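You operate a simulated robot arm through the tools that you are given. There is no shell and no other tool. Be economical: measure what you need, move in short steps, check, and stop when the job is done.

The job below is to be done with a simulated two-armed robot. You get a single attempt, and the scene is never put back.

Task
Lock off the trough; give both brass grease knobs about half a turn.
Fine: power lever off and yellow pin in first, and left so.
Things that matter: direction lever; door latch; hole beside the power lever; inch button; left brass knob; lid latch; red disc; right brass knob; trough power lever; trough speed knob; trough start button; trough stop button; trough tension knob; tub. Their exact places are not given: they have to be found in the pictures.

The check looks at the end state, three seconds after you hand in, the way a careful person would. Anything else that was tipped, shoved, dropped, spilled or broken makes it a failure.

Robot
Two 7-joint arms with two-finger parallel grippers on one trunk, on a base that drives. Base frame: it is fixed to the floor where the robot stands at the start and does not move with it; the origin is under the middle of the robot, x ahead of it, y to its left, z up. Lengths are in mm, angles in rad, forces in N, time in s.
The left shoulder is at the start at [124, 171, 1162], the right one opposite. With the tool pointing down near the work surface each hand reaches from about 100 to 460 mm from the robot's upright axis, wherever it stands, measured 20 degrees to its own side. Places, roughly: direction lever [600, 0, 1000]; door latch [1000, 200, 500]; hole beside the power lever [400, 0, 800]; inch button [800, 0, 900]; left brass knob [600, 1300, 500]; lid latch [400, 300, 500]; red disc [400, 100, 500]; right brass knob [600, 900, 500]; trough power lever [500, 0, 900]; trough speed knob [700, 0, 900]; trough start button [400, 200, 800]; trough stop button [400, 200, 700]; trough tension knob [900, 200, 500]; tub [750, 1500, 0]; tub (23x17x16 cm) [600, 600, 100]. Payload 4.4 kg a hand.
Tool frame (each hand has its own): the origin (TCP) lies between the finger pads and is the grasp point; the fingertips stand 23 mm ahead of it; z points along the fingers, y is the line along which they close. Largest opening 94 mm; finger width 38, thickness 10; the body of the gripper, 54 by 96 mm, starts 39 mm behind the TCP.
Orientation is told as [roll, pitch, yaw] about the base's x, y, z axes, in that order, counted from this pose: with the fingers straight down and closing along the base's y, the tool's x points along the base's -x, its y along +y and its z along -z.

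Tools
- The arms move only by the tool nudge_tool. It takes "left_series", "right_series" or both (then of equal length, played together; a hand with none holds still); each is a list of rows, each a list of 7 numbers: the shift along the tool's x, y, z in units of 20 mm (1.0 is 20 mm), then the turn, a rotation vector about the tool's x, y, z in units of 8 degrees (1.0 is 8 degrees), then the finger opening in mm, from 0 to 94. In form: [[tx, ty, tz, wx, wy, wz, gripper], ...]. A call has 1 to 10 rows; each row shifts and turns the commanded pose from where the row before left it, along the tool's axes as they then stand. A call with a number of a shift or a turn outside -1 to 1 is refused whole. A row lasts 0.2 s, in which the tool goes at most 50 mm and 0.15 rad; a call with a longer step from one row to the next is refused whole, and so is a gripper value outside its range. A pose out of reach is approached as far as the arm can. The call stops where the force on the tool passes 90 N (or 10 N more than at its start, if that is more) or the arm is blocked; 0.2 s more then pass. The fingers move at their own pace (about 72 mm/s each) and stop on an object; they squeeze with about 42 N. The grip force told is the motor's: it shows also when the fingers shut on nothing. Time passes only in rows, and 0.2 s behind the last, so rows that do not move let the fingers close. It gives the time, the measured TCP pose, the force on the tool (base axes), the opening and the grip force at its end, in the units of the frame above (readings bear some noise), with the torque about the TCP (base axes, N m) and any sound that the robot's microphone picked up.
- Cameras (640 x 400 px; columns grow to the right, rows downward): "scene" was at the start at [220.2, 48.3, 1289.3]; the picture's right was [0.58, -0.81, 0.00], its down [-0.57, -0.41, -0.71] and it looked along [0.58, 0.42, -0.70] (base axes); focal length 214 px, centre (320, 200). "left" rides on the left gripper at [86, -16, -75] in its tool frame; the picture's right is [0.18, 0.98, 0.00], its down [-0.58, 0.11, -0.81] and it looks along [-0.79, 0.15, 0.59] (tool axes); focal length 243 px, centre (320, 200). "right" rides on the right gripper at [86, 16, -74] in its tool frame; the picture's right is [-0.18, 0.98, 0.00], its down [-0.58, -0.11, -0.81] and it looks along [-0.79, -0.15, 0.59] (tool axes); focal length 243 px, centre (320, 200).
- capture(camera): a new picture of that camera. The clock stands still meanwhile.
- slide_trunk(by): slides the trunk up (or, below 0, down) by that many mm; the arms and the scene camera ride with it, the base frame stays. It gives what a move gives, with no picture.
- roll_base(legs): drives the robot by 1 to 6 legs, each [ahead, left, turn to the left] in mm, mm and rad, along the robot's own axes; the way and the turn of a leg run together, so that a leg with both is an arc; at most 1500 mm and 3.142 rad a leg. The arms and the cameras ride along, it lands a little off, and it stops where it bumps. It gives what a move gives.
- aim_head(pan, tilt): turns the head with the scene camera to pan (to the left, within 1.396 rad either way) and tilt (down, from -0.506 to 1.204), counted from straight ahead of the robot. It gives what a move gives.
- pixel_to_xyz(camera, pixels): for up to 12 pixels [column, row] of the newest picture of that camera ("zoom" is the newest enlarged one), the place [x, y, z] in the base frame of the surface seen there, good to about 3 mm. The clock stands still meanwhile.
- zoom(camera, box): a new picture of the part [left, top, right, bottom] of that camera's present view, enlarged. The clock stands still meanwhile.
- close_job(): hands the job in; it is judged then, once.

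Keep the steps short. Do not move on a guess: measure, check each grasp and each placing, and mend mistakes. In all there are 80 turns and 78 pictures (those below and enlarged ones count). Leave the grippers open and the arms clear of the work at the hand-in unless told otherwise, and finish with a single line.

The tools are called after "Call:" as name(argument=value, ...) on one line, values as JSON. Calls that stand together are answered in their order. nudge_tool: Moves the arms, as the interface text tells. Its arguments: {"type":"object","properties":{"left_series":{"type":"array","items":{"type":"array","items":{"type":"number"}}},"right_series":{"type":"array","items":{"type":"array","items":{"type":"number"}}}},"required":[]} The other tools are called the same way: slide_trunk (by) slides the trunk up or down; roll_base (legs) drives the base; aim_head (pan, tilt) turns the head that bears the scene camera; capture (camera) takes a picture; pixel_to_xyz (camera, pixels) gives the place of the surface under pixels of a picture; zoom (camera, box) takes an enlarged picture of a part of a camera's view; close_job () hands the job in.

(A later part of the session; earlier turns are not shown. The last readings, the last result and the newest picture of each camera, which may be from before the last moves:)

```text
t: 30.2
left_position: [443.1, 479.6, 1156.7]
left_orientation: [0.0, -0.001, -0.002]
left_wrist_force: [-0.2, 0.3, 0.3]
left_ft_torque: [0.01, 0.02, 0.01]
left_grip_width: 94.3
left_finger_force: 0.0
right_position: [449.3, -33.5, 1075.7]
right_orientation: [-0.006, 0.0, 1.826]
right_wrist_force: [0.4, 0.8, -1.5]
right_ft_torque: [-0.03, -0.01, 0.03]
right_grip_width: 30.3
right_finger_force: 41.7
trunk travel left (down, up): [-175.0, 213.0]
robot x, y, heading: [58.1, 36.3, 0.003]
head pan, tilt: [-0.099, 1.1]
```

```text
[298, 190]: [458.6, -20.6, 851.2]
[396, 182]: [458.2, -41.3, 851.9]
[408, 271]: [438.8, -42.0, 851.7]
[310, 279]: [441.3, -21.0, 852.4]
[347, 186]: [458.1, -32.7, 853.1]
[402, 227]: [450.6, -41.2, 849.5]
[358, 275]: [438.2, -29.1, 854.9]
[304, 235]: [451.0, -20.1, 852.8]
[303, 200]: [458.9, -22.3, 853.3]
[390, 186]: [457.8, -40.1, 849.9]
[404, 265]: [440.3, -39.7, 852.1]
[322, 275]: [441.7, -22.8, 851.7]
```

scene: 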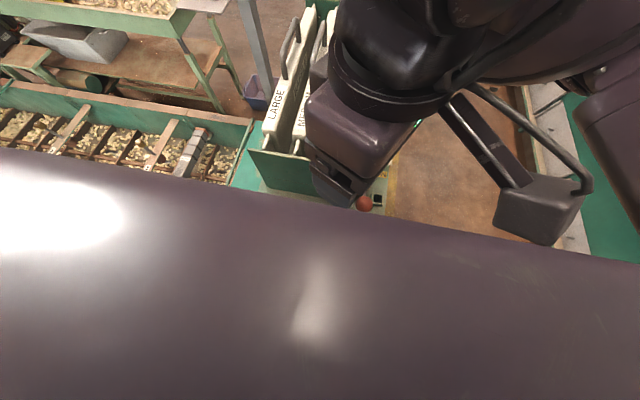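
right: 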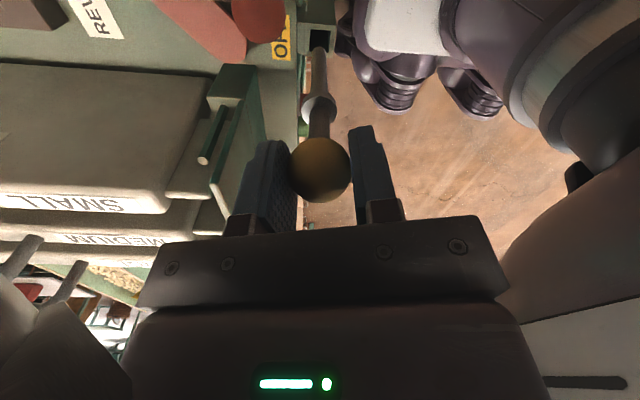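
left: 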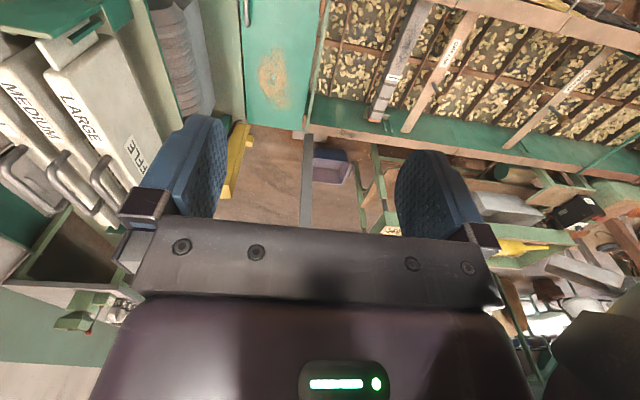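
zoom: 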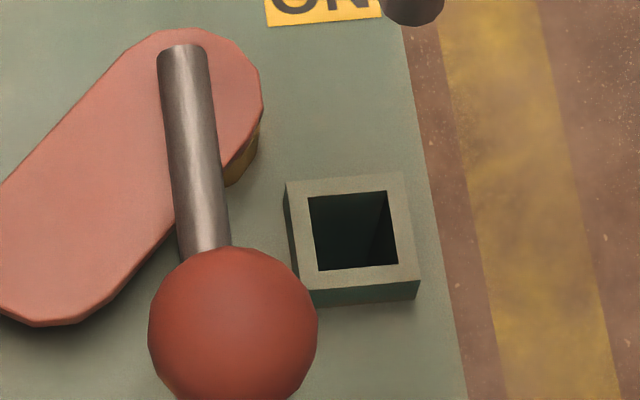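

Socket centre ≈ (449,-31). Correct by ~1.7 mm in +y, descend 82 mm so the tip is ~15 mm above the rim, and look.

Call:
nudge_tool(right_series=[[-0.085, -0.01, 0, 0, 0, 0, 10], [0, 0, 1, 0, 0, 0, 10], [0, 0, 1, 0, 0, 0, 10], [0, 0, 1, 0, 0, 0, 10], [0, 0, 1, 0, 0, 0, 10], [0, 0, 0.1, 0, 0, 0, 10], [0, 0, 0, 0, 0, 0, 10]])

Call:
zoom(camera="scene", box=[310, 170, 370, 230])

Call:
zoom(camera="right", box=[270, 0, 370, 120])

```text
t: 31.8
left_position: [444.7, 481.1, 1156.7]
left_orientation: [0.0, 0.001, 0.001]
left_wrist_force: [0.5, -0.7, 0.1]
left_ft_torque: [0.04, 0.0, -0.03]
left_grip_width: 93.9
left_finger_force: 0.1
right_position: [449.6, -31.2, 992.3]
right_orientation: [-0.007, 0.001, 1.824]
right_wrist_force: [0.4, -0.1, -1.5]
right_ft_torque: [0.0, 0.02, 0.0]
right_grip_width: 30.5
right_finger_force: 41.9
trunk travel left (down, up): [-175.0, 213.0]
robot x, y, heading: [56.5, 39.3, 0.001]
head pan, tilt: [-0.099, 1.1]
```

```text
6.67 times, centred on (340, 200) of scene
```

zoom: 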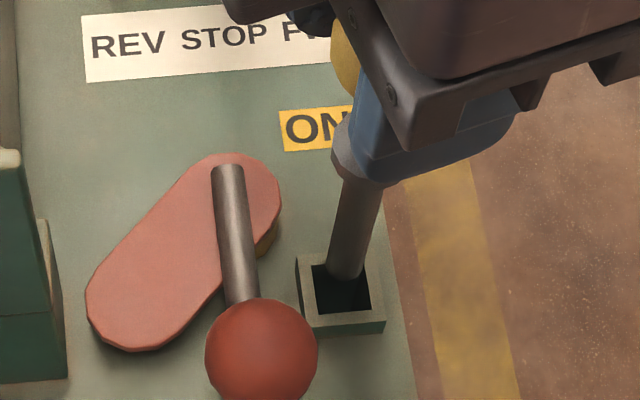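

```text
3.33 times, centred on (320, 60) of right
```

zoom: 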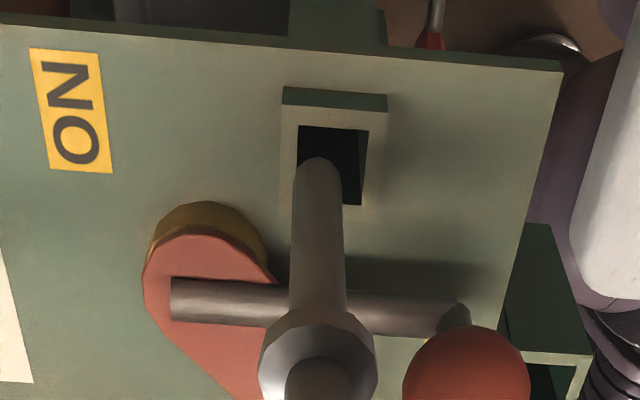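

Check lateral alignment more precisely with a strong enlargement of the hand view.

Call:
zoom(camera="right", box=[300, 20, 350, 70])

```text
8.00 times, centred on (325, 45) of right
```

zoom: 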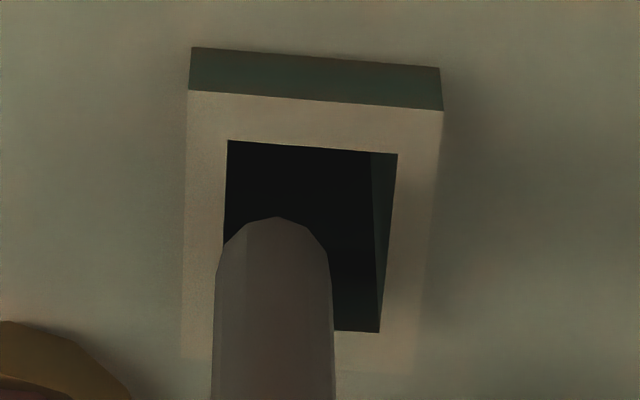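

Pin centre column 319.3, hole centre 323: about 3 mm toward -x needed. Shift, descend 8 mm, recheck.

Call:
nudge_tool(right_series=[[-0.027, 0.147, 0, 0, 0, 0, 10], [0, 0, 0.4, 0, 0, 0, 10], [0, 0, 0, 0, 0, 0, 10]])

Call:
zoom(camera="right", box=[300, 20, 350, 70])

Call:
zoom(camera="scene", box=[320, 190, 360, 230])

```text
t: 32.6
left_position: [443.7, 480.2, 1156.3]
left_orientation: [0.0, -0.001, 0.002]
left_wrist_force: [0.7, 0.5, -0.1]
left_ft_torque: [0.0, 0.03, -0.01]
left_grip_width: 94.2
left_finger_force: 0.1
right_position: [446.8, -30.6, 985.5]
right_orientation: [-0.007, 0.002, 1.825]
right_wrist_force: [0.1, 0.2, -1.3]
right_ft_torque: [0.02, 0.0, 0.01]
right_grip_width: 30.8
right_finger_force: 42.0
trunk travel left (down, up): [-175.0, 213.0]
robot x, y, heading: [56.1, 42.0, 0.001]
head pan, tilt: [-0.099, 1.1]
```

```text
8.00 times, centred on (325, 45) of right
```

zoom: 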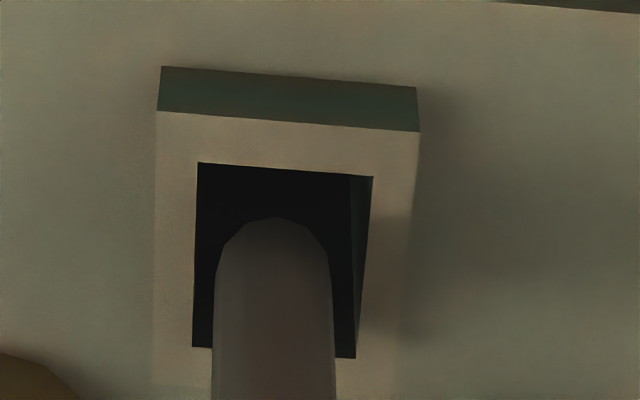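

```text
10.00 times, centred on (340, 210) of scene
```

zoom: 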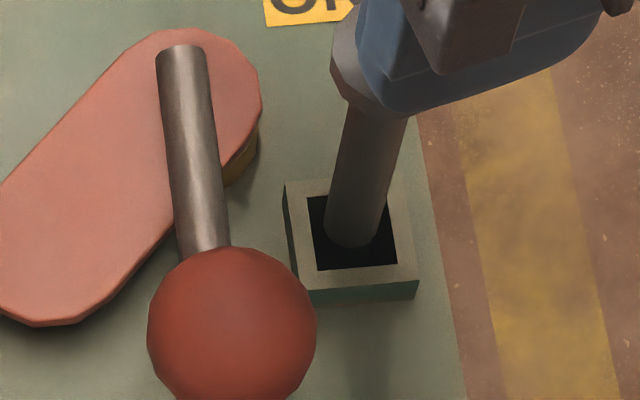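

Centred to within ~1 mm. Tiny correction and descend 24 mm slowly to enter the hole.

Call:
nudge_tool(right_series=[[-0.03, 0.02, 0, 0, 0, 0, 10], [0, 0, 0.3, 0, 0, 0, 10], [0, 0, 0.3, 0, 0, 0, 10], [0, 0, 0.3, 0, 0, 0, 10], [0, 0, 0.3, 0, 0, 0, 10], [0, 0, 0, 0, 0, 0, 10]])

Call:
zoom(camera="scene", box=[320, 190, 360, 230])

```text
t: 34.0
left_position: [443.7, 479.9, 1155.7]
left_orientation: [-0.001, 0.0, -0.001]
left_wrist_force: [-0.6, 0.0, 0.6]
left_ft_torque: [0.0, -0.02, -0.01]
left_grip_width: 93.8
left_finger_force: 0.1
right_position: [446.7, -30.5, 961.0]
right_orientation: [-0.007, 0.0, 1.826]
right_wrist_force: [-0.7, -0.4, -0.4]
right_ft_torque: [-0.03, 0.0, 0.02]
right_grip_width: 30.7
right_finger_force: 42.5
trunk travel left (down, up): [-175.0, 213.0]
robot x, y, heading: [58.1, 40.5, 0.002]
head pan, tilt: [-0.099, 1.1]
```

```text
10.00 times, centred on (340, 210) of scene
```

zoom: 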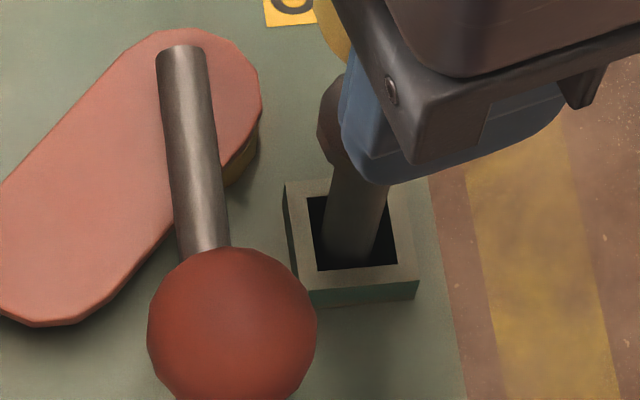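

The pin is inside the hole without force. Continue 24 mm to where the collar should seat.

Call:
nudge_tool(right_series=[[0, 0, 0.3, 0, 0, 0, 10], [0, 0, 0.3, 0, 0, 0, 10], [0, 0, 0.3, 0, 0, 0, 10], [0, 0, 0.25, 0, 0, 0, 10], [0, 0, 0, 0, 0, 0, 10]])

Call:
zoom(camera="right", box=[270, 50, 370, 170])

```text
t: 35.2
left_position: [444.9, 480.7, 1155.3]
left_orientation: [0.0, -0.001, 0.001]
left_wrist_force: [0.1, -0.8, 0.2]
left_ft_torque: [0.0, 0.01, 0.01]
left_grip_width: 93.8
left_finger_force: 0.1
right_position: [447.3, -29.7, 938.4]
right_orientation: [-0.007, 0.0, 1.826]
right_wrist_force: [-0.5, -0.3, -1.4]
right_ft_torque: [0.01, 0.01, 0.02]
right_grip_width: 30.6
right_finger_force: 41.7
trunk travel left (down, up): [-175.0, 213.0]
robot x, y, heading: [57.5, 41.2, -0.0]
head pan, tilt: [-0.099, 1.1]
```

```text
3.33 times, centred on (320, 110) of right
```

zoom: 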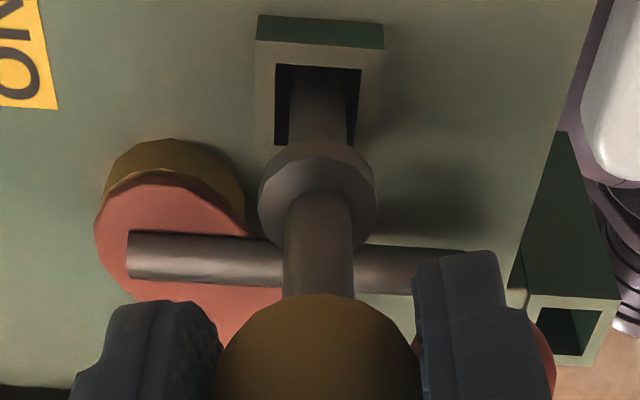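

Collar is still ~15 mm above the rim. Descend in 4 mm steps.

Call:
nudge_tool(right_series=[[0, 0, 0.2, 0, 0, 0, 10], [0, 0, 0.2, 0, 0, 0, 10], [0, 0, 0.1, 0, 0, 0, 10]])

Call:
zoom(camera="right", box=[270, 50, 370, 170])

```text
t: 36.0
left_position: [445.3, 480.4, 1156.4]
left_orientation: [0.001, 0.001, 0.001]
left_wrist_force: [0.7, -0.5, -0.9]
left_ft_torque: [0.01, 0.01, 0.0]
left_grip_width: 93.9
left_finger_force: 0.0
right_position: [447.5, -29.3, 928.7]
right_orientation: [-0.006, 0.0, 1.825]
right_wrist_force: [-0.2, 0.2, -0.5]
right_ft_torque: [0.05, -0.02, 0.0]
right_grip_width: 30.4
right_finger_force: 42.1
trunk travel left (down, up): [-175.0, 213.0]
robot x, y, heading: [59.8, 39.1, 0.004]
head pan, tilt: [-0.099, 1.1]
```

```text
3.33 times, centred on (320, 110) of right
```

zoom: 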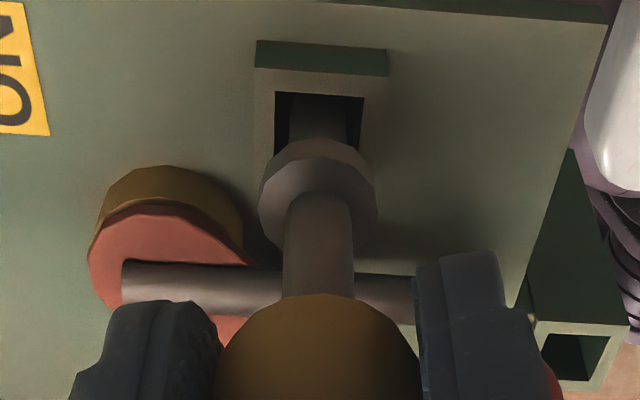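

Call:
nudge_tool(right_series=[[0, 0, 0.15, 0, 0, 0, 10], [0, 0, 0.15, 0, 0, 0, 10], [0, 0, 0.1, 0, 0, 0, 10]])

Call:
zoom(camera="right", box=[270, 50, 370, 170])

```text
t: 36.8
left_position: [444.8, 480.7, 1156.9]
left_orientation: [0.0, 0.0, 0.001]
left_wrist_force: [0.1, -0.1, -0.6]
left_ft_torque: [0.02, -0.02, 0.02]
left_grip_width: 94.0
left_finger_force: 0.1
right_position: [447.0, -30.3, 920.7]
right_orientation: [-0.004, 0.001, 1.825]
right_wrist_force: [1.3, 0.3, -0.4]
right_ft_torque: [0.0, 0.04, -0.01]
right_grip_width: 30.8
right_finger_force: 41.7
trunk travel left (down, up): [-175.0, 213.0]
robot x, y, heading: [56.6, 38.0, -0.002]
head pan, tilt: [-0.099, 1.1]
```

```text
3.33 times, centred on (320, 110) of right
```

zoom: 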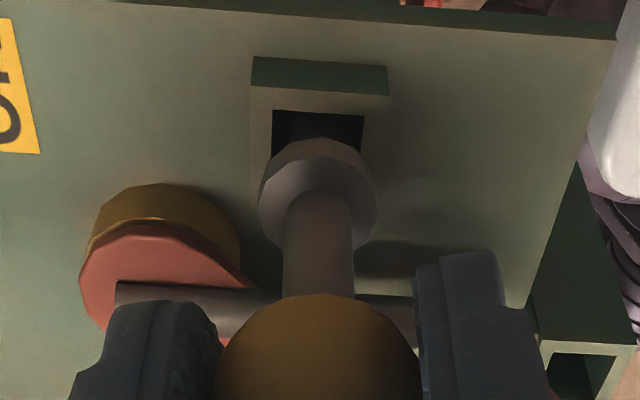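

Call:
nudge_tool(right_series=[[0, 0, 0.1, 0, 0, 0, 10], [0, 0, 0.1, 0, 0, 0, 10], [0, 0, 0.1, 0, 0, 0, 10]])

Call:
zoom(camera="right", box=[270, 50, 370, 170])

```text
t: 37.6
left_position: [444.1, 480.3, 1156.6]
left_orientation: [0.0, 0.001, 0.0]
left_wrist_force: [0.9, -0.1, -0.2]
left_ft_torque: [0.0, 0.0, -0.01]
left_grip_width: 94.0
left_finger_force: 0.1
right_position: [446.8, -30.9, 914.7]
right_orientation: [-0.007, 0.0, 1.825]
right_wrist_force: [-0.4, 0.8, -0.7]
right_ft_torque: [0.03, -0.02, -0.01]
right_grip_width: 30.4
right_finger_force: 41.9
trunk travel left (down, up): [-175.0, 213.0]
robot x, y, heading: [60.2, 43.0, 0.0]
head pan, tilt: [-0.099, 1.1]
```

```text
3.33 times, centred on (320, 110) of right
```

zoom: 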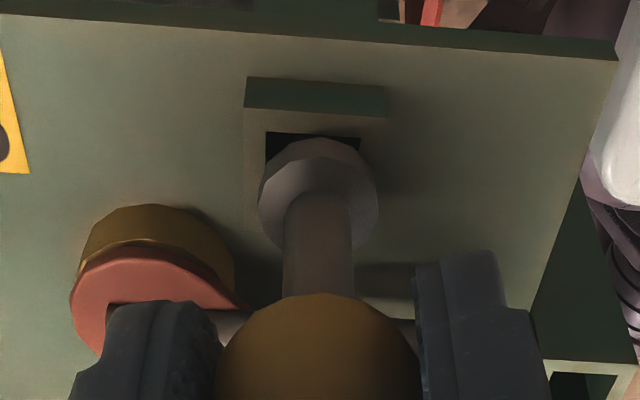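

Call:
nudge_tool(right_series=[[0, 0, 0.1, 0, 0, 0, 10], [0, 0, 0.1, 0, 0, 0, 10], [0, 0, 0, 0, 0, 0, 10]])

Call:
zoom(camera="right", box=[270, 50, 370, 170])

```text
t: 38.4
left_position: [445.4, 479.9, 1156.2]
left_orientation: [0.001, 0.0, -0.001]
left_wrist_force: [-0.7, -0.3, -0.4]
left_ft_torque: [-0.03, 0.01, 0.02]
left_grip_width: 93.8
left_finger_force: 0.1
right_position: [446.5, -29.2, 911.3]
right_orientation: [-0.006, 0.001, 1.826]
right_wrist_force: [0.0, -0.5, -0.3]
right_ft_torque: [0.0, -0.01, 0.02]
right_grip_width: 30.5
right_finger_force: 41.6
trunk travel left (down, up): [-175.0, 213.0]
robot x, y, heading: [58.1, 43.3, 0.001]
head pan, tilt: [-0.099, 1.1]
```

```text
3.33 times, centred on (320, 110) of right
```

zoom: 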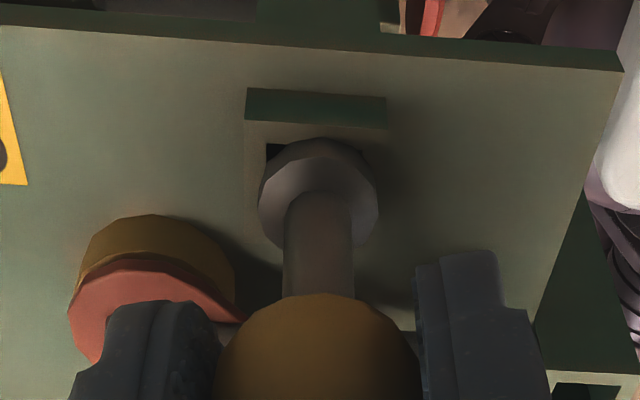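

Call:
nudge_tool(right_series=[[0, 0, 0.1, 0, 0, 0, 10], [0, 0, 0.1, 0, 0, 0, 10], [0, 0, 0, 0, 0, 0, 10]])

```text
t: 39.2
left_position: [443.8, 480.8, 1155.8]
left_orientation: [0.001, -0.001, 0.0]
left_wrist_force: [0.2, 0.4, 1.0]
left_ft_torque: [0.0, 0.01, 0.02]
left_grip_width: 94.1
left_finger_force: 0.1
right_position: [447.1, -30.2, 908.3]
right_orientation: [-0.008, 0.001, 1.827]
right_wrist_force: [1.9, 0.0, 22.1]
right_ft_torque: [0.01, -0.04, 0.01]
right_grip_width: 30.8
right_finger_force: 42.2
trunk travel left (down, up): [-175.0, 213.0]
robot x, y, heading: [58.3, 40.0, -0.003]
head pan, tilt: [-0.099, 1.1]
```

Contact: 22 N upward at z 908 — the collar is seated. Open and withdraw straight up.

Call:
nudge_tool(right_series=[[0, 0, 0, 0, 0, 0, 46], [0, 0, 0, 0, 0, 0, 46], [0, 0, -1, 0, 0, 0, 46], [0, 0, -1, 0, 0, 0, 46], [0, 0, -1, 0, 0, 0, 46], [0, 0, -1, 0, 0, 0, 46], [0, 0, -1, 0, 0, 0, 46], [0, 0, -1, 0, 0, 0, 46], [0, 0, -1, 0, 0, 0, 46], [0, 0, -1, 0, 0, 0, 46]])

Call:
zoom(camera="scene", box=[280, 150, 380, 250])

```text
t: 41.4
left_position: [445.3, 480.1, 1156.4]
left_orientation: [-0.001, -0.001, -0.001]
left_wrist_force: [0.0, 1.0, -0.4]
left_ft_torque: [-0.02, 0.03, 0.01]
left_grip_width: 93.9
left_finger_force: 0.0
right_position: [444.2, -32.1, 1067.5]
right_orientation: [-0.005, 0.0, 1.826]
right_wrist_force: [0.8, 0.1, -0.5]
right_ft_torque: [-0.04, 0.01, 0.01]
right_grip_width: 46.0
right_finger_force: 0.0
trunk travel left (down, up): [-175.0, 213.0]
robot x, y, heading: [58.2, 46.2, -0.003]
head pan, tilt: [-0.099, 1.1]
```

```text
4.00 times, centred on (330, 200) of scene
```

zoom: 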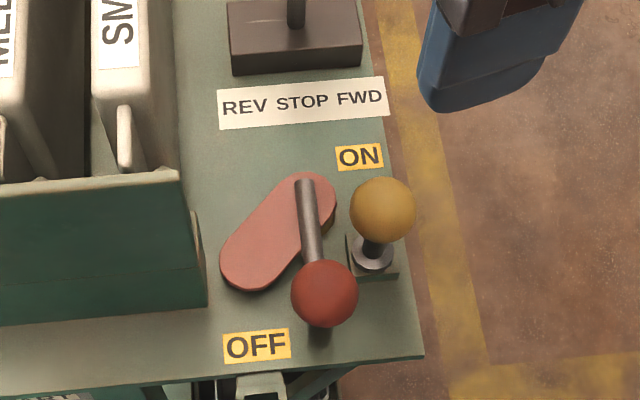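

Lever at OFF and pin fully in. Raise the right hand further, back the base off, then look to the left for the brass knobs.

Call:
nudge_tool(right_series=[[0, 0, -1, 0, 0, 0, 60], [0, 0, -1, 0, 0, 0, 60], [0, 0, -1, 0, 0, 0, 60], [0, 0, -1, 0, 0, 0, 60], [0, 0, -1, 0, 0, 0, 60], [0, 0, -1, 0, 0, 0, 60]])

Call:
roll_base(legs=[[-160, 0, 0]])

Call:
aim_head(pan=1.1, tilt=0.6)

Call:
capture(camera="scene")

```text
t: 42.8
left_position: [443.9, 481.3, 1156.4]
left_orientation: [0.0, 0.0, 0.001]
left_wrist_force: [0.4, -0.2, -0.2]
left_ft_torque: [-0.01, 0.0, -0.04]
left_grip_width: 93.9
left_finger_force: 0.1
right_position: [444.2, -29.2, 1185.9]
right_orientation: [-0.004, 0.001, 1.826]
right_wrist_force: [-0.2, -0.3, -0.2]
right_ft_torque: [-0.01, 0.02, -0.03]
right_grip_width: 60.3
right_finger_force: 0.2
trunk travel left (down, up): [-175.0, 213.0]
robot x, y, heading: [63.1, 43.2, -0.002]
head pan, tilt: [-0.099, 1.1]
```

```text
t: 44.2
left_position: [283.2, 480.4, 1156.8]
left_orientation: [0.0, 0.002, 0.002]
left_wrist_force: [-0.6, 0.3, -0.3]
left_ft_torque: [0.02, -0.03, 0.04]
left_grip_width: 94.2
left_finger_force: 0.0
right_position: [284.6, -29.2, 1185.4]
right_orientation: [-0.007, -0.001, 1.828]
right_wrist_force: [-0.3, 0.1, 0.0]
right_ft_torque: [-0.01, -0.03, 0.04]
right_grip_width: 59.9
right_finger_force: 0.0
trunk travel left (down, up): [-175.0, 213.0]
robot x, y, heading: [-100.8, 43.2, 0.003]
head pan, tilt: [-0.099, 1.1]
```

```text
t: 45.6
left_position: [282.9, 480.8, 1156.3]
left_orientation: [0.001, -0.001, 0.002]
left_wrist_force: [0.0, 0.3, 0.9]
left_ft_torque: [0.04, -0.03, -0.03]
left_grip_width: 94.1
left_finger_force: 0.1
right_position: [284.7, -29.3, 1186.0]
right_orientation: [-0.005, 0.0, 1.829]
right_wrist_force: [0.2, 0.0, 1.0]
right_ft_torque: [0.06, 0.0, -0.01]
right_grip_width: 60.1
right_finger_force: 0.1
trunk travel left (down, up): [-175.0, 213.0]
robot x, y, heading: [-100.3, 41.4, -0.001]
head pan, tilt: [1.1, 0.6]
```

```text
31 pictures are left
```

scene: 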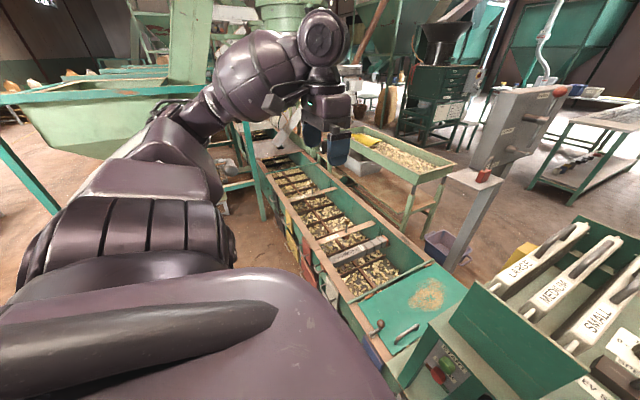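

Zoom on the far part of the trough to look for the brass knobs.

Call:
zoom(camera="scene", box=[210, 120, 370, 280])

Call:
pixel_to_xyz(camera="scene", pixels=[[262, 172], [252, 140], [262, 218], [335, 280], [302, 258], [376, 352], [300, 205], [290, 185], [236, 175], [100, 100], [35, 180], [255, 290]])

```text
2.50 times, centred on (290, 200) of scene
```

zoom: 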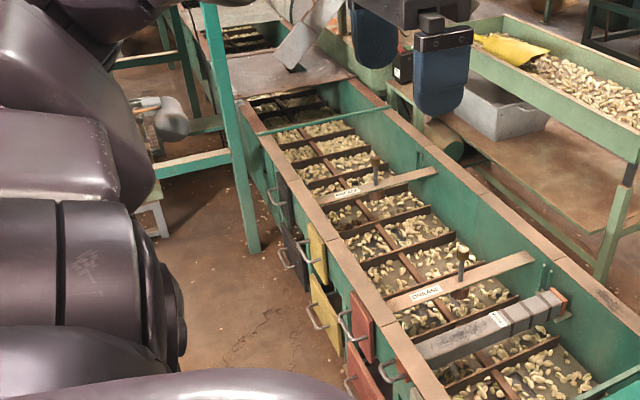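

```text
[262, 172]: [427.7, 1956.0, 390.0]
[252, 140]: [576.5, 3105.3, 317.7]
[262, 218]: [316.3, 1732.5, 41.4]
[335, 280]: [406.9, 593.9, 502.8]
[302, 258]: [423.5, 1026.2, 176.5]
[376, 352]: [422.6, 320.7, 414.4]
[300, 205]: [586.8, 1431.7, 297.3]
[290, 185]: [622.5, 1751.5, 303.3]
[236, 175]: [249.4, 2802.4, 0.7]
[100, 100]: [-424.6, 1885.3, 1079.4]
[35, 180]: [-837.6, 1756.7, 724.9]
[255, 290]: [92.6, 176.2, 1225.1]
```

Two crossbars with labels carry a small upright piece at scene (346,225) and (312,186) – enlarge those.

Call:
zoom(camera="scene", box=[295, 170, 375, 250])

Call:
pixel_to_xyz(camera="zoom", pixels=[[408, 250], [408, 275], [270, 85], [270, 110], [300, 340], [150, 130], [520, 210], [420, 380], [120, 230]])

```text
5.00 times, centred on (335, 210) of scene
```

zoom: 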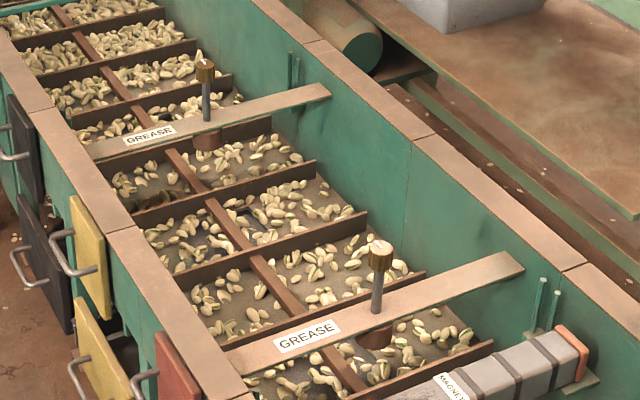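

```text
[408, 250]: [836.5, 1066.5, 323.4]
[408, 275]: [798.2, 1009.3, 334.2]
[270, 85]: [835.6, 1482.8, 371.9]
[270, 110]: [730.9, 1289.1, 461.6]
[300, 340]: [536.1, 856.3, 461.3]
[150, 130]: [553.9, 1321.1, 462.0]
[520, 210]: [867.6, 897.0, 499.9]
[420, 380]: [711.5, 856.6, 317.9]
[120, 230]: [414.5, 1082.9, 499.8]
```

Brass knobs with white index marks found. Measure them exactly.

Call:
pixel_to_xyz(camera="zoom", pixels=[[381, 244], [380, 258], [370, 256], [391, 256], [377, 295], [376, 311], [205, 62], [205, 74], [206, 100], [206, 120], [400, 300], [290, 305]])

Call:
zoom(camera="scene", box=[302, 175, 352, 225])

```text
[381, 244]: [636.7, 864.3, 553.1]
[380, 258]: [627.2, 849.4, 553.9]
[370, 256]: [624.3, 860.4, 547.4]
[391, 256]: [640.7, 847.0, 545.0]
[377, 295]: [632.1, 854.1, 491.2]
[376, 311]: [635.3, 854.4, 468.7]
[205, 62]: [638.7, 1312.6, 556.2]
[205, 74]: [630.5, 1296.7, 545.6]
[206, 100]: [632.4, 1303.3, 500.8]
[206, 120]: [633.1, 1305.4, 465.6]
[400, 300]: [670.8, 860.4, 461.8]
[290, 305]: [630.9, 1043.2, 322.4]
```

```text
8.00 times, centred on (327, 200) of scene
```

zoom: 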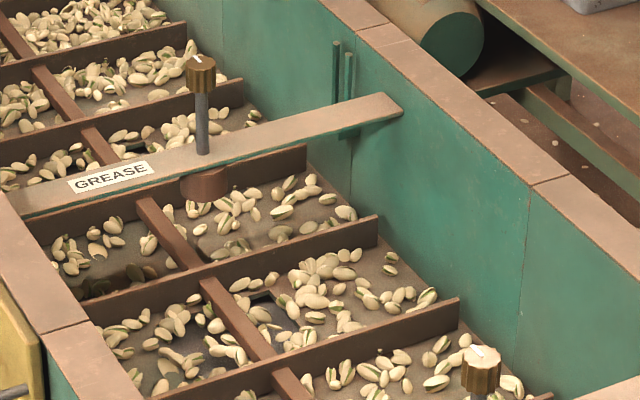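

Right knob ≈ (634,857, top 556), left knob ≈ (634,1306, top 557); bars at z 462, trough front wall top z 500 at x≈410. With the trunk lowered and the robot at about y 1081 each hand can do one knob. First look left for obstacles along the floor.

Call:
aim_head(pan=1.39, tilt=0.35)

Call:
capture(camera="scene")

```text
t: 46.4
left_position: [284.2, 480.5, 1155.3]
left_orientation: [0.0, 0.001, 0.0]
left_wrist_force: [-0.6, 0.4, 0.7]
left_ft_torque: [-0.03, 0.03, 0.01]
left_grip_width: 94.3
left_finger_force: 0.0
right_position: [285.0, -29.5, 1186.0]
right_orientation: [-0.006, 0.0, 1.826]
right_wrist_force: [0.0, -0.2, -0.2]
right_ft_torque: [-0.02, 0.01, 0.0]
right_grip_width: 60.0
right_finger_force: 0.1
trunk travel left (down, up): [-175.0, 213.0]
robot x, y, heading: [-102.6, 42.0, 0.001]
head pan, tilt: [1.389, 0.351]
```

```text
27 pictures are left
```

scene: 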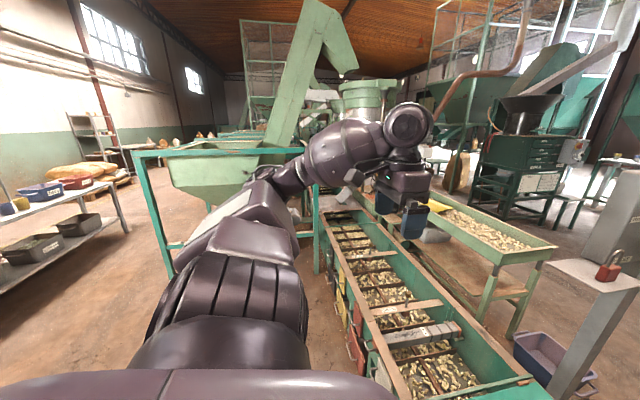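

Call:
pixel_to_xyz(camera="scene", pixels=[[170, 270], [150, 200], [220, 150], [317, 268], [200, 190], [315, 200], [350, 330], [343, 310], [120, 300], [60, 370], [312, 300]])

```text
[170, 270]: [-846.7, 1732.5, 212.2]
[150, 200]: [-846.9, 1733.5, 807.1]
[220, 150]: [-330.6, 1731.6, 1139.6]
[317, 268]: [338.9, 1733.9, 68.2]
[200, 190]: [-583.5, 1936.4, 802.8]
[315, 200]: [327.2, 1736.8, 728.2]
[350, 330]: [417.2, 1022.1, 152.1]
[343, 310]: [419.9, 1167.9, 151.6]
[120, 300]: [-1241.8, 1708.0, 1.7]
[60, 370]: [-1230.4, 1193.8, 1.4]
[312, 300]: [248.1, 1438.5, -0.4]
```

Floor is clear up to the frame at y≈1732. Drive left 1040 mm at the present x.

Call:
roll_base(legs=[[0, 1040, 0]])

Call:
aim_head(pan=0.0, tilt=0.75)

Call:
capture(camera="scene")

Call:
pixel_to_xyz(camera="scene", pixels=[[320, 200], [320, 260], [320, 300], [250, 250], [400, 250]])

```text
t: 55.2
left_position: [280.9, 1500.9, 1155.2]
left_orientation: [-0.002, 0.001, 0.002]
left_wrist_force: [-0.3, 1.3, 0.1]
left_ft_torque: [0.03, 0.0, -0.01]
left_grip_width: 94.1
left_finger_force: 0.0
right_position: [281.6, 989.5, 1186.4]
right_orientation: [-0.006, -0.003, 1.83]
right_wrist_force: [0.4, 0.5, -0.2]
right_ft_torque: [-0.01, -0.01, 0.0]
right_grip_width: 60.1
right_finger_force: 0.1
trunk travel left (down, up): [-175.0, 213.0]
robot x, y, heading: [-101.7, 1060.4, 0.001]
head pan, tilt: [1.389, 0.351]
stopped in leg 1: the robot was blocked; the commanded pose is now the measured one
```

```text
t: 56.8
left_position: [280.4, 1501.9, 1156.5]
left_orientation: [-0.002, 0.0, 0.0]
left_wrist_force: [-0.4, 0.4, 0.2]
left_ft_torque: [0.05, 0.01, 0.0]
left_grip_width: 93.9
left_finger_force: 0.0
right_position: [282.2, 990.1, 1184.9]
right_orientation: [-0.007, -0.004, 1.829]
right_wrist_force: [0.0, 0.4, -0.2]
right_ft_torque: [-0.04, 0.02, -0.02]
right_grip_width: 59.8
right_finger_force: 0.1
trunk travel left (down, up): [-175.0, 213.0]
robot x, y, heading: [-106.1, 1065.0, -0.0]
head pan, tilt: [0.0, 0.75]
```

```text
26 pictures are left
```

scene: 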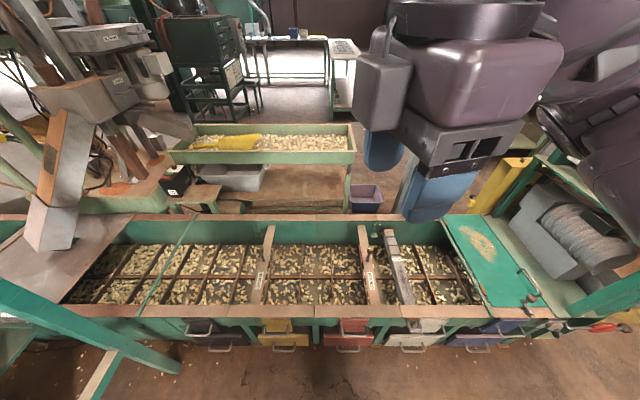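

```text
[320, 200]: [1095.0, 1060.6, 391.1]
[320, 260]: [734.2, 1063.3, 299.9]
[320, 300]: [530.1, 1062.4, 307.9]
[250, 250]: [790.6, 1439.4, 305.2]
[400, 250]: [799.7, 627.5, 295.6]
```

Blocked at y 1060 (the left elbow is near the frame at y 1732). Measure handles' protrusion in this picture, then back off right by 70.

Call:
pixel_to_xyz(camera="scene", pixels=[[348, 350], [284, 349], [408, 349], [215, 348], [477, 350], [350, 312], [183, 366], [100, 325], [20, 290], [372, 250], [265, 252], [532, 300]])

Call:
roll_base(legs=[[0, -70, 0]])

Call:
capture(camera="left")

```text
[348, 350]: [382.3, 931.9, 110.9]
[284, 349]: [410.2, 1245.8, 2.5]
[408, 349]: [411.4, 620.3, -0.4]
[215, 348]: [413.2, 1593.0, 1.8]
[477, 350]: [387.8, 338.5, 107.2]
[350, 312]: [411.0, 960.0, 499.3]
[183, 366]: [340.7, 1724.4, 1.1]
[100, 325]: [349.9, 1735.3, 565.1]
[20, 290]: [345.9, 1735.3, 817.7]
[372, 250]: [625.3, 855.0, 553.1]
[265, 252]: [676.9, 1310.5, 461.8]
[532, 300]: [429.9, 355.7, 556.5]
```

```text
t: 58.0
left_position: [281.3, 1433.9, 1156.2]
left_orientation: [-0.003, 0.0, 0.005]
left_wrist_force: [-0.2, -0.6, 0.4]
left_ft_torque: [-0.01, 0.01, 0.01]
left_grip_width: 94.1
left_finger_force: 0.2
right_position: [282.0, 923.6, 1186.3]
right_orientation: [-0.005, -0.003, 1.829]
right_wrist_force: [-0.4, -0.3, 0.6]
right_ft_torque: [0.0, -0.02, 0.0]
right_grip_width: 60.1
right_finger_force: 0.1
trunk travel left (down, up): [-175.0, 213.0]
robot x, y, heading: [-104.1, 994.2, 0.0]
head pan, tilt: [0.0, 0.75]
```

```text
25 pictures are left
```

left: 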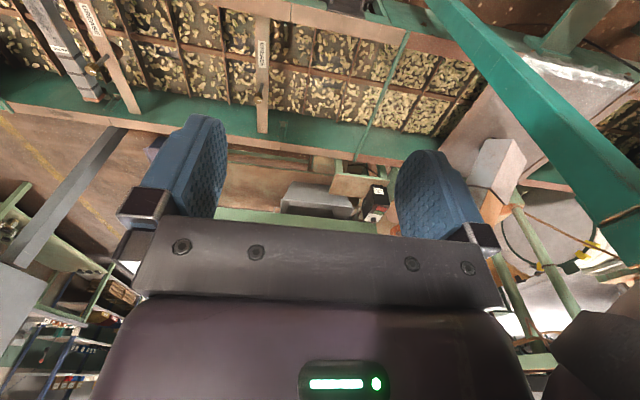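

The frame hasn't moved; drawer handles reach out to x≈375. Lower the trunk 170 and drive forward 130 (x≈28), keeping clear of the handles.

Call:
slide_trunk(by=-170)

Call:
roll_base(legs=[[130, 0, 0]])

```text
t: 60.0
left_position: [279.2, 1434.4, 986.5]
left_orientation: [-0.003, -0.002, 0.006]
left_wrist_force: [-0.3, 0.1, -0.1]
left_ft_torque: [0.01, -0.03, 0.04]
left_grip_width: 93.6
left_finger_force: 0.0
right_position: [324.2, 924.3, 971.2]
right_orientation: [0.216, -0.058, 1.824]
right_wrist_force: [-0.3, 0.0, 0.4]
right_ft_torque: [0.02, -0.02, 0.02]
right_grip_width: 60.0
right_finger_force: 0.0
trunk travel left (down, up): [-5.0, 383.0]
robot x, y, heading: [-103.0, 994.0, 0.002]
head pan, tilt: [0.0, 0.75]
```

```text
t: 61.2
left_position: [406.9, 1437.3, 984.2]
left_orientation: [-0.004, 0.003, 0.01]
left_wrist_force: [0.4, -0.4, 0.2]
left_ft_torque: [0.01, 0.01, -0.03]
left_grip_width: 93.9
left_finger_force: 0.1
right_position: [453.0, 924.7, 971.3]
right_orientation: [0.218, -0.059, 1.828]
right_wrist_force: [0.3, -0.2, 0.0]
right_ft_torque: [-0.01, -0.01, 0.0]
right_grip_width: 60.2
right_finger_force: 0.1
trunk travel left (down, up): [-5.0, 383.0]
robot x, y, heading: [24.9, 994.3, 0.015]
head pan, tilt: [0.0, 0.75]
```

The right wrist was tilted by self-contact when lowering (0.216 rad). Move it forward away from the body by half the way and check.

Call:
nudge_tool(right_series=[[0.5, -0.75, 0, 0, 0, 0, 60], [0.5, -0.75, 0, 0, 0, 0, 60], [0.5, -0.75, 0, 0, 0, 0, 60], [0.5, -0.75, 0, 0, 0, 0, 60], [0.5, -0.75, 0, 0, 0, 0, 60]])

```text
t: 62.4
left_position: [405.9, 1436.3, 985.4]
left_orientation: [-0.003, -0.001, 0.007]
left_wrist_force: [-0.8, -0.1, -0.7]
left_ft_torque: [0.03, 0.01, 0.02]
left_grip_width: 93.9
left_finger_force: 0.0
right_position: [536.6, 895.9, 952.8]
right_orientation: [0.216, -0.057, 1.828]
right_wrist_force: [0.1, 0.2, 0.2]
right_ft_torque: [0.02, 0.0, 0.0]
right_grip_width: 60.0
right_finger_force: 0.1
trunk travel left (down, up): [-5.0, 383.0]
robot x, y, heading: [26.2, 992.1, 0.007]
head pan, tilt: [0.0, 0.75]
```

Straighten the tool: +0.216 about tool x, +0.057 about tool y.

Call:
nudge_tool(right_series=[[0, 0, 0, 0.775, 0.205, 0, 60], [0, 0, 0, 0.775, 0.205, 0, 60]])

```text
t: 63.0
left_position: [406.8, 1436.7, 985.5]
left_orientation: [-0.004, 0.001, 0.008]
left_wrist_force: [0.7, 0.4, -1.7]
left_ft_torque: [0.05, 0.01, -0.03]
left_grip_width: 94.0
left_finger_force: 0.0
right_position: [536.4, 897.0, 951.9]
right_orientation: [0.0, 0.001, 1.833]
right_wrist_force: [0.1, 0.1, -0.3]
right_ft_torque: [-0.02, -0.03, -0.02]
right_grip_width: 60.2
right_finger_force: 0.0
trunk travel left (down, up): [-5.0, 383.0]
robot x, y, heading: [21.0, 999.2, 0.008]
head pan, tilt: [0.0, 0.75]
```

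Straight. Go above the right knob (634,857) and begin descending.

Call:
nudge_tool(right_series=[[0.533, -0.7, 0, 0, 0, 0, 60], [0.533, -0.7, 0, 0, 0, 0, 60], [0.533, -0.7, 0, 0, 0, 0, 60], [0.533, -0.7, 0, 0, 0, 0, 60], [0.533, -0.7, 0, 0, 0, 0, 60], [0.533, -0.7, 0, 0, 0, 0, 60], [0, 0, 1, 0, 0, 0, 60], [0, 0, 1, 0, 0, 0, 60], [0, 0, 1, 0, 0, 0, 60], [0, 0, 1, 0, 0, 0, 60]])

Call:
nudge_tool(right_series=[[0, 0, 1, 0, 0, 0, 60], [0, 0, 1, 0, 0, 0, 60], [0, 0, 1, 0, 0, 0, 60], [0, 0, 1, 0, 0, 0, 60], [0, 0, 1, 0, 0, 0, 60], [0, 0, 1, 0, 0, 0, 60], [0, 0, 1, 0, 0, 0, 60], [0, 0, 1, 0, 0, 0, 60], [0, 0, 1, 0, 0, 0, 60], [0, 0, 1, 0, 0, 0, 60]])

Call:
capture(camera="right")

```text
t: 65.2
left_position: [406.5, 1437.1, 985.5]
left_orientation: [-0.003, -0.001, 0.008]
left_wrist_force: [-0.5, -0.6, 0.1]
left_ft_torque: [-0.03, 0.01, 0.0]
left_grip_width: 93.8
left_finger_force: 0.0
right_position: [541.5, 900.2, 889.0]
right_orientation: [0.0, -0.001, 1.829]
right_wrist_force: [0.1, -0.5, 0.0]
right_ft_torque: [-0.01, -0.05, 0.0]
right_grip_width: 60.2
right_finger_force: 0.1
right hand out of reach, approached as far as the arm can: row 1, 2, 3, 4, 5, 6, 9, 10
trunk travel left (down, up): [-5.0, 383.0]
robot x, y, heading: [25.2, 993.8, 0.009]
head pan, tilt: [0.0, 0.75]
```

```text
t: 67.4
left_position: [405.9, 1435.6, 985.1]
left_orientation: [-0.004, -0.001, 0.009]
left_wrist_force: [0.4, 1.2, -0.4]
left_ft_torque: [-0.04, 0.0, 0.0]
left_grip_width: 94.1
left_finger_force: 0.1
right_position: [530.8, 929.0, 839.3]
right_orientation: [0.0, -0.002, 1.832]
right_wrist_force: [-0.2, 0.5, 0.2]
right_ft_torque: [0.0, -0.02, 0.01]
right_grip_width: 60.0
right_finger_force: 0.0
right hand out of reach, approached as far as the arm can: row 1, 2, 3, 4, 5, 6, 7, 8, 9
trunk travel left (down, up): [-5.0, 383.0]
robot x, y, heading: [23.1, 993.9, 0.009]
head pan, tilt: [0.0, 0.75]
```

```text
24 pictures are left
```

right: 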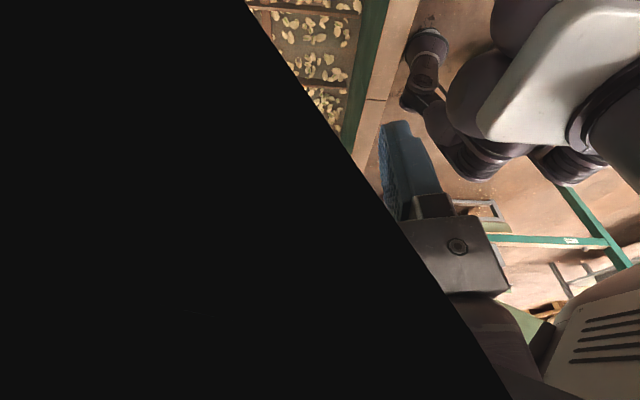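

Out of reach at this yaw. The hand picture shows the base's own front (410–480, 40–130); measure how far it extends compared with the trough wall.

Call:
pixel_to_xyz(camera="right", pixels=[[410, 100], [425, 60], [412, 45], [405, 105], [440, 160], [480, 180], [465, 105], [365, 150], [390, 90], [560, 170], [500, 40], [440, 85]])

```text
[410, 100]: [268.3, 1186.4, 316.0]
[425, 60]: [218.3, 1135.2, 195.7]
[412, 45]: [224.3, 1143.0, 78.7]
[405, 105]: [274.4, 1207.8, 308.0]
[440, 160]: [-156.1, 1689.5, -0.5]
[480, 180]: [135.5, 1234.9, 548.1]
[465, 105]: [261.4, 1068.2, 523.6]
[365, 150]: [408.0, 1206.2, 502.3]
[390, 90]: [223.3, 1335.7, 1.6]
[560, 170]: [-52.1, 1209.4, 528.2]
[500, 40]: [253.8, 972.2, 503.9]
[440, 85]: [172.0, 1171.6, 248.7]
```

Base front is ~250 mm ahead of its axis (x≈274 now), handles at ≥370. I can advance 78 mm more. Drive ahead 78 and 25 left, then read the pose.

Call:
roll_base(legs=[[78, 25, 0]])

Call:
nudge_tool(right_series=[[0, 0, 0, 0, 0, 0, 60], [0, 0, 0, 0, 0, 0, 60]])

```text
t: 68.6
left_position: [456.7, 1455.7, 985.4]
left_orientation: [-0.006, 0.001, 0.004]
left_wrist_force: [0.4, -0.6, -0.6]
left_ft_torque: [-0.02, -0.03, -0.03]
left_grip_width: 93.9
left_finger_force: 0.1
right_position: [577.6, 945.1, 839.2]
right_orientation: [0.002, 0.001, 1.827]
right_wrist_force: [0.0, -0.5, -0.3]
right_ft_torque: [-0.01, 0.05, 0.03]
right_grip_width: 59.9
right_finger_force: 0.0
trunk travel left (down, up): [-5.0, 383.0]
robot x, y, heading: [69.8, 1014.8, 0.002]
head pan, tilt: [0.0, 0.75]
stopped in leg 1: the robot was blocked; the commanded pose is now the measured one
```

```text
t: 69.2
left_position: [456.7, 1455.8, 985.6]
left_orientation: [-0.006, -0.002, 0.003]
left_wrist_force: [-0.6, 0.4, 0.1]
left_ft_torque: [-0.01, -0.01, 0.01]
left_grip_width: 93.8
left_finger_force: 0.0
right_position: [577.1, 944.8, 839.2]
right_orientation: [0.001, -0.002, 1.828]
right_wrist_force: [1.1, -0.2, -0.4]
right_ft_torque: [-0.01, 0.05, 0.03]
right_grip_width: 59.9
right_finger_force: 0.1
trunk travel left (down, up): [-5.0, 383.0]
robot x, y, heading: [71.4, 1011.9, 0.0]
head pan, tilt: [0.0, 0.75]
```

Blocked at x≈71 (base against the handle zone, or nearly). Back off 10 mm. The reach was probably limited by the wrist at this yaw and height, so turn the right hand toward yaw ~25° and see.

Call:
roll_base(legs=[[-10, 0, 0]])

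Call:
nudge_tool(right_series=[[0, 0, 0, 0, 0, 1, 60], [0, 0, 0, 0, 0, 1, 60], [0, 0, 0, 0, 0, 1, 60], [0, 0, 0, 0, 0, 1, 60], [0, 0, 0, 0, 0, 1, 60], [0, 0, 0, 0, 0, 1, 60], [0, 0, 0, 0, 0, 1, 60], [0, 0, 0, 0, 0, 1, 60], [0, 0, 0, 0, 0, 1, 60], [0, 0, 0, 0, 0, 1, 60]])

Call:
nudge_tool(right_series=[[0, 0, 1, 0, 0, 0, 60], [0, 0, 1, 0, 0, 0, 60], [0, 0, 1, 0, 0, 0, 60], [0, 0, 1, 0, 0, 0, 60], [0, 0, 1, 0, 0, 0, 60], [0, 0, 1, 0, 0, 0, 60], [0, 0, 1, 0, 0, 0, 60], [0, 0, 1, 0, 0, 0, 60]])

```text
t: 69.9
left_position: [446.2, 1455.1, 986.0]
left_orientation: [-0.002, -0.001, 0.003]
left_wrist_force: [-0.3, -0.7, 0.6]
left_ft_torque: [0.03, 0.0, 0.07]
left_grip_width: 94.2
left_finger_force: 0.1
right_position: [567.4, 944.6, 839.8]
right_orientation: [0.0, -0.002, 1.829]
right_wrist_force: [-0.3, 0.3, 0.1]
right_ft_torque: [-0.01, 0.01, 0.01]
right_grip_width: 59.9
right_finger_force: 0.0
trunk travel left (down, up): [-5.0, 383.0]
robot x, y, heading: [61.3, 1017.5, -0.003]
head pan, tilt: [0.0, 0.75]
```

```text
t: 72.1
left_position: [447.2, 1455.2, 985.6]
left_orientation: [-0.004, 0.001, 0.005]
left_wrist_force: [0.3, -0.5, -1.0]
left_ft_torque: [0.0, 0.0, -0.02]
left_grip_width: 93.9
left_finger_force: 0.0
right_position: [567.7, 944.8, 838.2]
right_orientation: [0.003, 0.001, 0.429]
right_wrist_force: [-0.1, 0.3, 0.3]
right_ft_torque: [0.0, 0.0, -0.01]
right_grip_width: 59.9
right_finger_force: 0.1
trunk travel left (down, up): [-5.0, 383.0]
robot x, y, heading: [62.2, 1018.1, 0.002]
head pan, tilt: [0.0, 0.75]
```

```text
t: 73.9
left_position: [446.4, 1453.6, 986.3]
left_orientation: [-0.002, 0.0, 0.003]
left_wrist_force: [-0.5, -0.7, 0.1]
left_ft_torque: [-0.03, 0.02, -0.01]
left_grip_width: 93.8
left_finger_force: 0.1
right_position: [567.0, 943.7, 678.9]
right_orientation: [0.001, 0.0, 0.431]
right_wrist_force: [0.2, 0.9, 0.2]
right_ft_torque: [-0.01, -0.02, 0.01]
right_grip_width: 60.0
right_finger_force: 0.1
trunk travel left (down, up): [-5.0, 383.0]
robot x, y, heading: [59.0, 1016.3, 0.003]
head pan, tilt: [0.0, 0.75]
```

Reaches fine at lower height. Now move toward above the right knob.

Call:
nudge_tool(right_series=[[-0.204, -0.893, 0, 0, 0, 0, 60], [-0.204, -0.893, 0, 0, 0, 0, 60], [-0.204, -0.893, 0, 0, 0, 0, 60], [-0.204, -0.893, 0, 0, 0, 0, 60], [-0.204, -0.893, 0, 0, 0, 0, 60], [-0.204, -0.893, 0, 0, 0, 0, 60]])

Call:
capture(camera="right")

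```text
t: 75.3
left_position: [445.5, 1454.9, 986.2]
left_orientation: [-0.004, -0.002, 0.003]
left_wrist_force: [-0.4, -0.5, -0.2]
left_ft_torque: [0.0, 0.05, 0.02]
left_grip_width: 94.1
left_finger_force: 0.1
right_position: [634.6, 860.8, 679.2]
right_orientation: [0.002, 0.001, 0.43]
right_wrist_force: [0.6, 0.0, 0.3]
right_ft_torque: [0.0, -0.01, -0.01]
right_grip_width: 59.8
right_finger_force: 0.0
trunk travel left (down, up): [-5.0, 383.0]
robot x, y, heading: [58.3, 1012.9, 0.002]
head pan, tilt: [0.0, 0.75]
```

```text
23 pictures are left
```

right: 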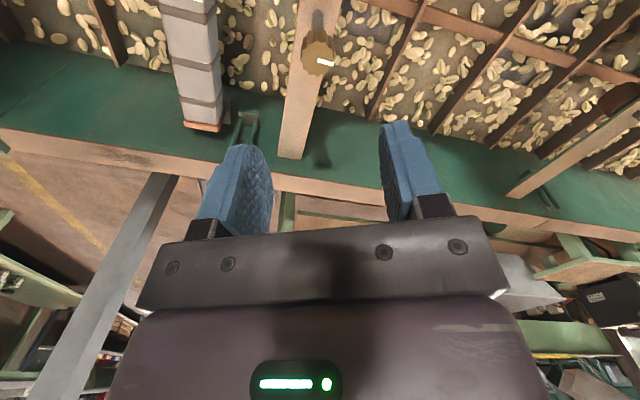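

The hand is above; knob at (319,55), white index mark pointing right. Measure knob precisely.

Call:
zoom(camera="right", box=[295, 30, 345, 80])

Call:
pixel_to_xyz(camera="zoom", pixels=[[270, 240], [210, 240], [330, 240], [270, 300], [270, 190], [360, 290]])

```text
8.00 times, centred on (320, 55) of right
```

zoom: 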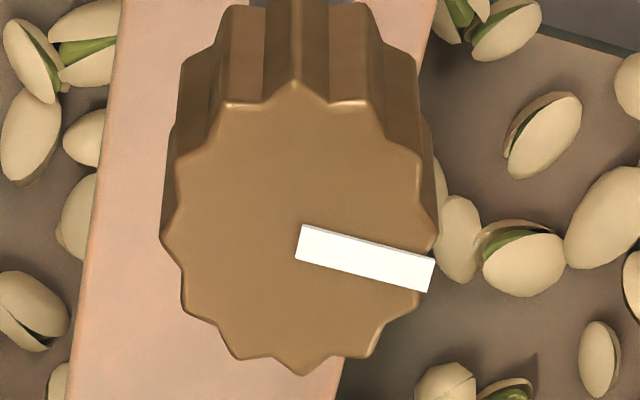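

```text
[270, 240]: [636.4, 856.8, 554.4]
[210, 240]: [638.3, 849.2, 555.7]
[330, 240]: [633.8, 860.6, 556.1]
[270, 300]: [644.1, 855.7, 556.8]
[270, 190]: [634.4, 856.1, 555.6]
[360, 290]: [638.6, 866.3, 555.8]
```

Knob is lobed, ~27 mm across, centre ≈ (635.3,858.5); index mark now points at about 67° (mostly +y). Shift 2 mm, descend to z≈546, grip, and turn clockwise 40° first.

Call:
nudge_tool(right_series=[[0, -0.095, 0, 0, 0, 0, 60], [0, 0, 1, 0, 0, 0, 60], [0, 0, 1, 0, 0, 0, 60], [0, 0, 1, 0, 0, 0, 60], [0, 0, 1, 0, 0, 0, 60], [0, 0, 1, 0, 0, 0, 60], [0, 0, 1, 0, 0, 0, 60], [0, 0, 0.6, 0, 0, 0, 60]])

Call:
nudge_tool(right_series=[[0, 0, 0, 0, 0, 0, 10], [0, 0, 0, 0, 0, 0, 10], [0, 0, 0, 0, 0, 0, 10]])

Call:
capture(camera="right")

```text
t: 77.1
left_position: [445.8, 1454.5, 984.2]
left_orientation: [-0.004, 0.0, 0.004]
left_wrist_force: [-0.2, -0.1, 0.6]
left_ft_torque: [0.01, 0.02, 0.04]
left_grip_width: 93.8
left_finger_force: 0.1
right_position: [637.5, 858.7, 547.2]
right_orientation: [0.0, -0.001, 0.431]
right_wrist_force: [0.2, 0.2, 1.1]
right_ft_torque: [0.01, 0.02, -0.02]
right_grip_width: 60.0
right_finger_force: 0.1
trunk travel left (down, up): [-5.0, 383.0]
robot x, y, heading: [59.2, 1015.1, 0.001]
head pan, tilt: [0.0, 0.75]
```

```text
t: 77.9
left_position: [446.1, 1455.5, 986.7]
left_orientation: [-0.005, -0.002, 0.004]
left_wrist_force: [0.6, 0.3, 0.7]
left_ft_torque: [-0.01, 0.02, -0.01]
left_grip_width: 94.0
left_finger_force: 0.0
right_position: [636.9, 859.3, 548.1]
right_orientation: [0.001, 0.0, 0.433]
right_wrist_force: [-3.7, 6.6, -3.4]
right_ft_torque: [-0.03, -0.74, -0.07]
right_grip_width: 27.8
right_finger_force: 45.1
trunk travel left (down, up): [-5.0, 383.0]
robot x, y, heading: [60.5, 1016.4, -0.001]
head pan, tilt: [0.0, 0.75]
```

```text
21 pictures are left
```

right: 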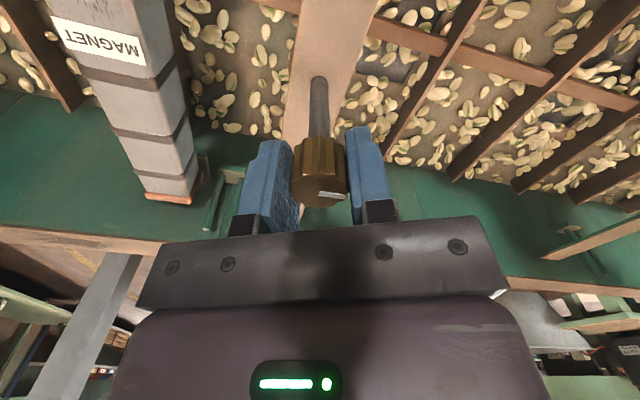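

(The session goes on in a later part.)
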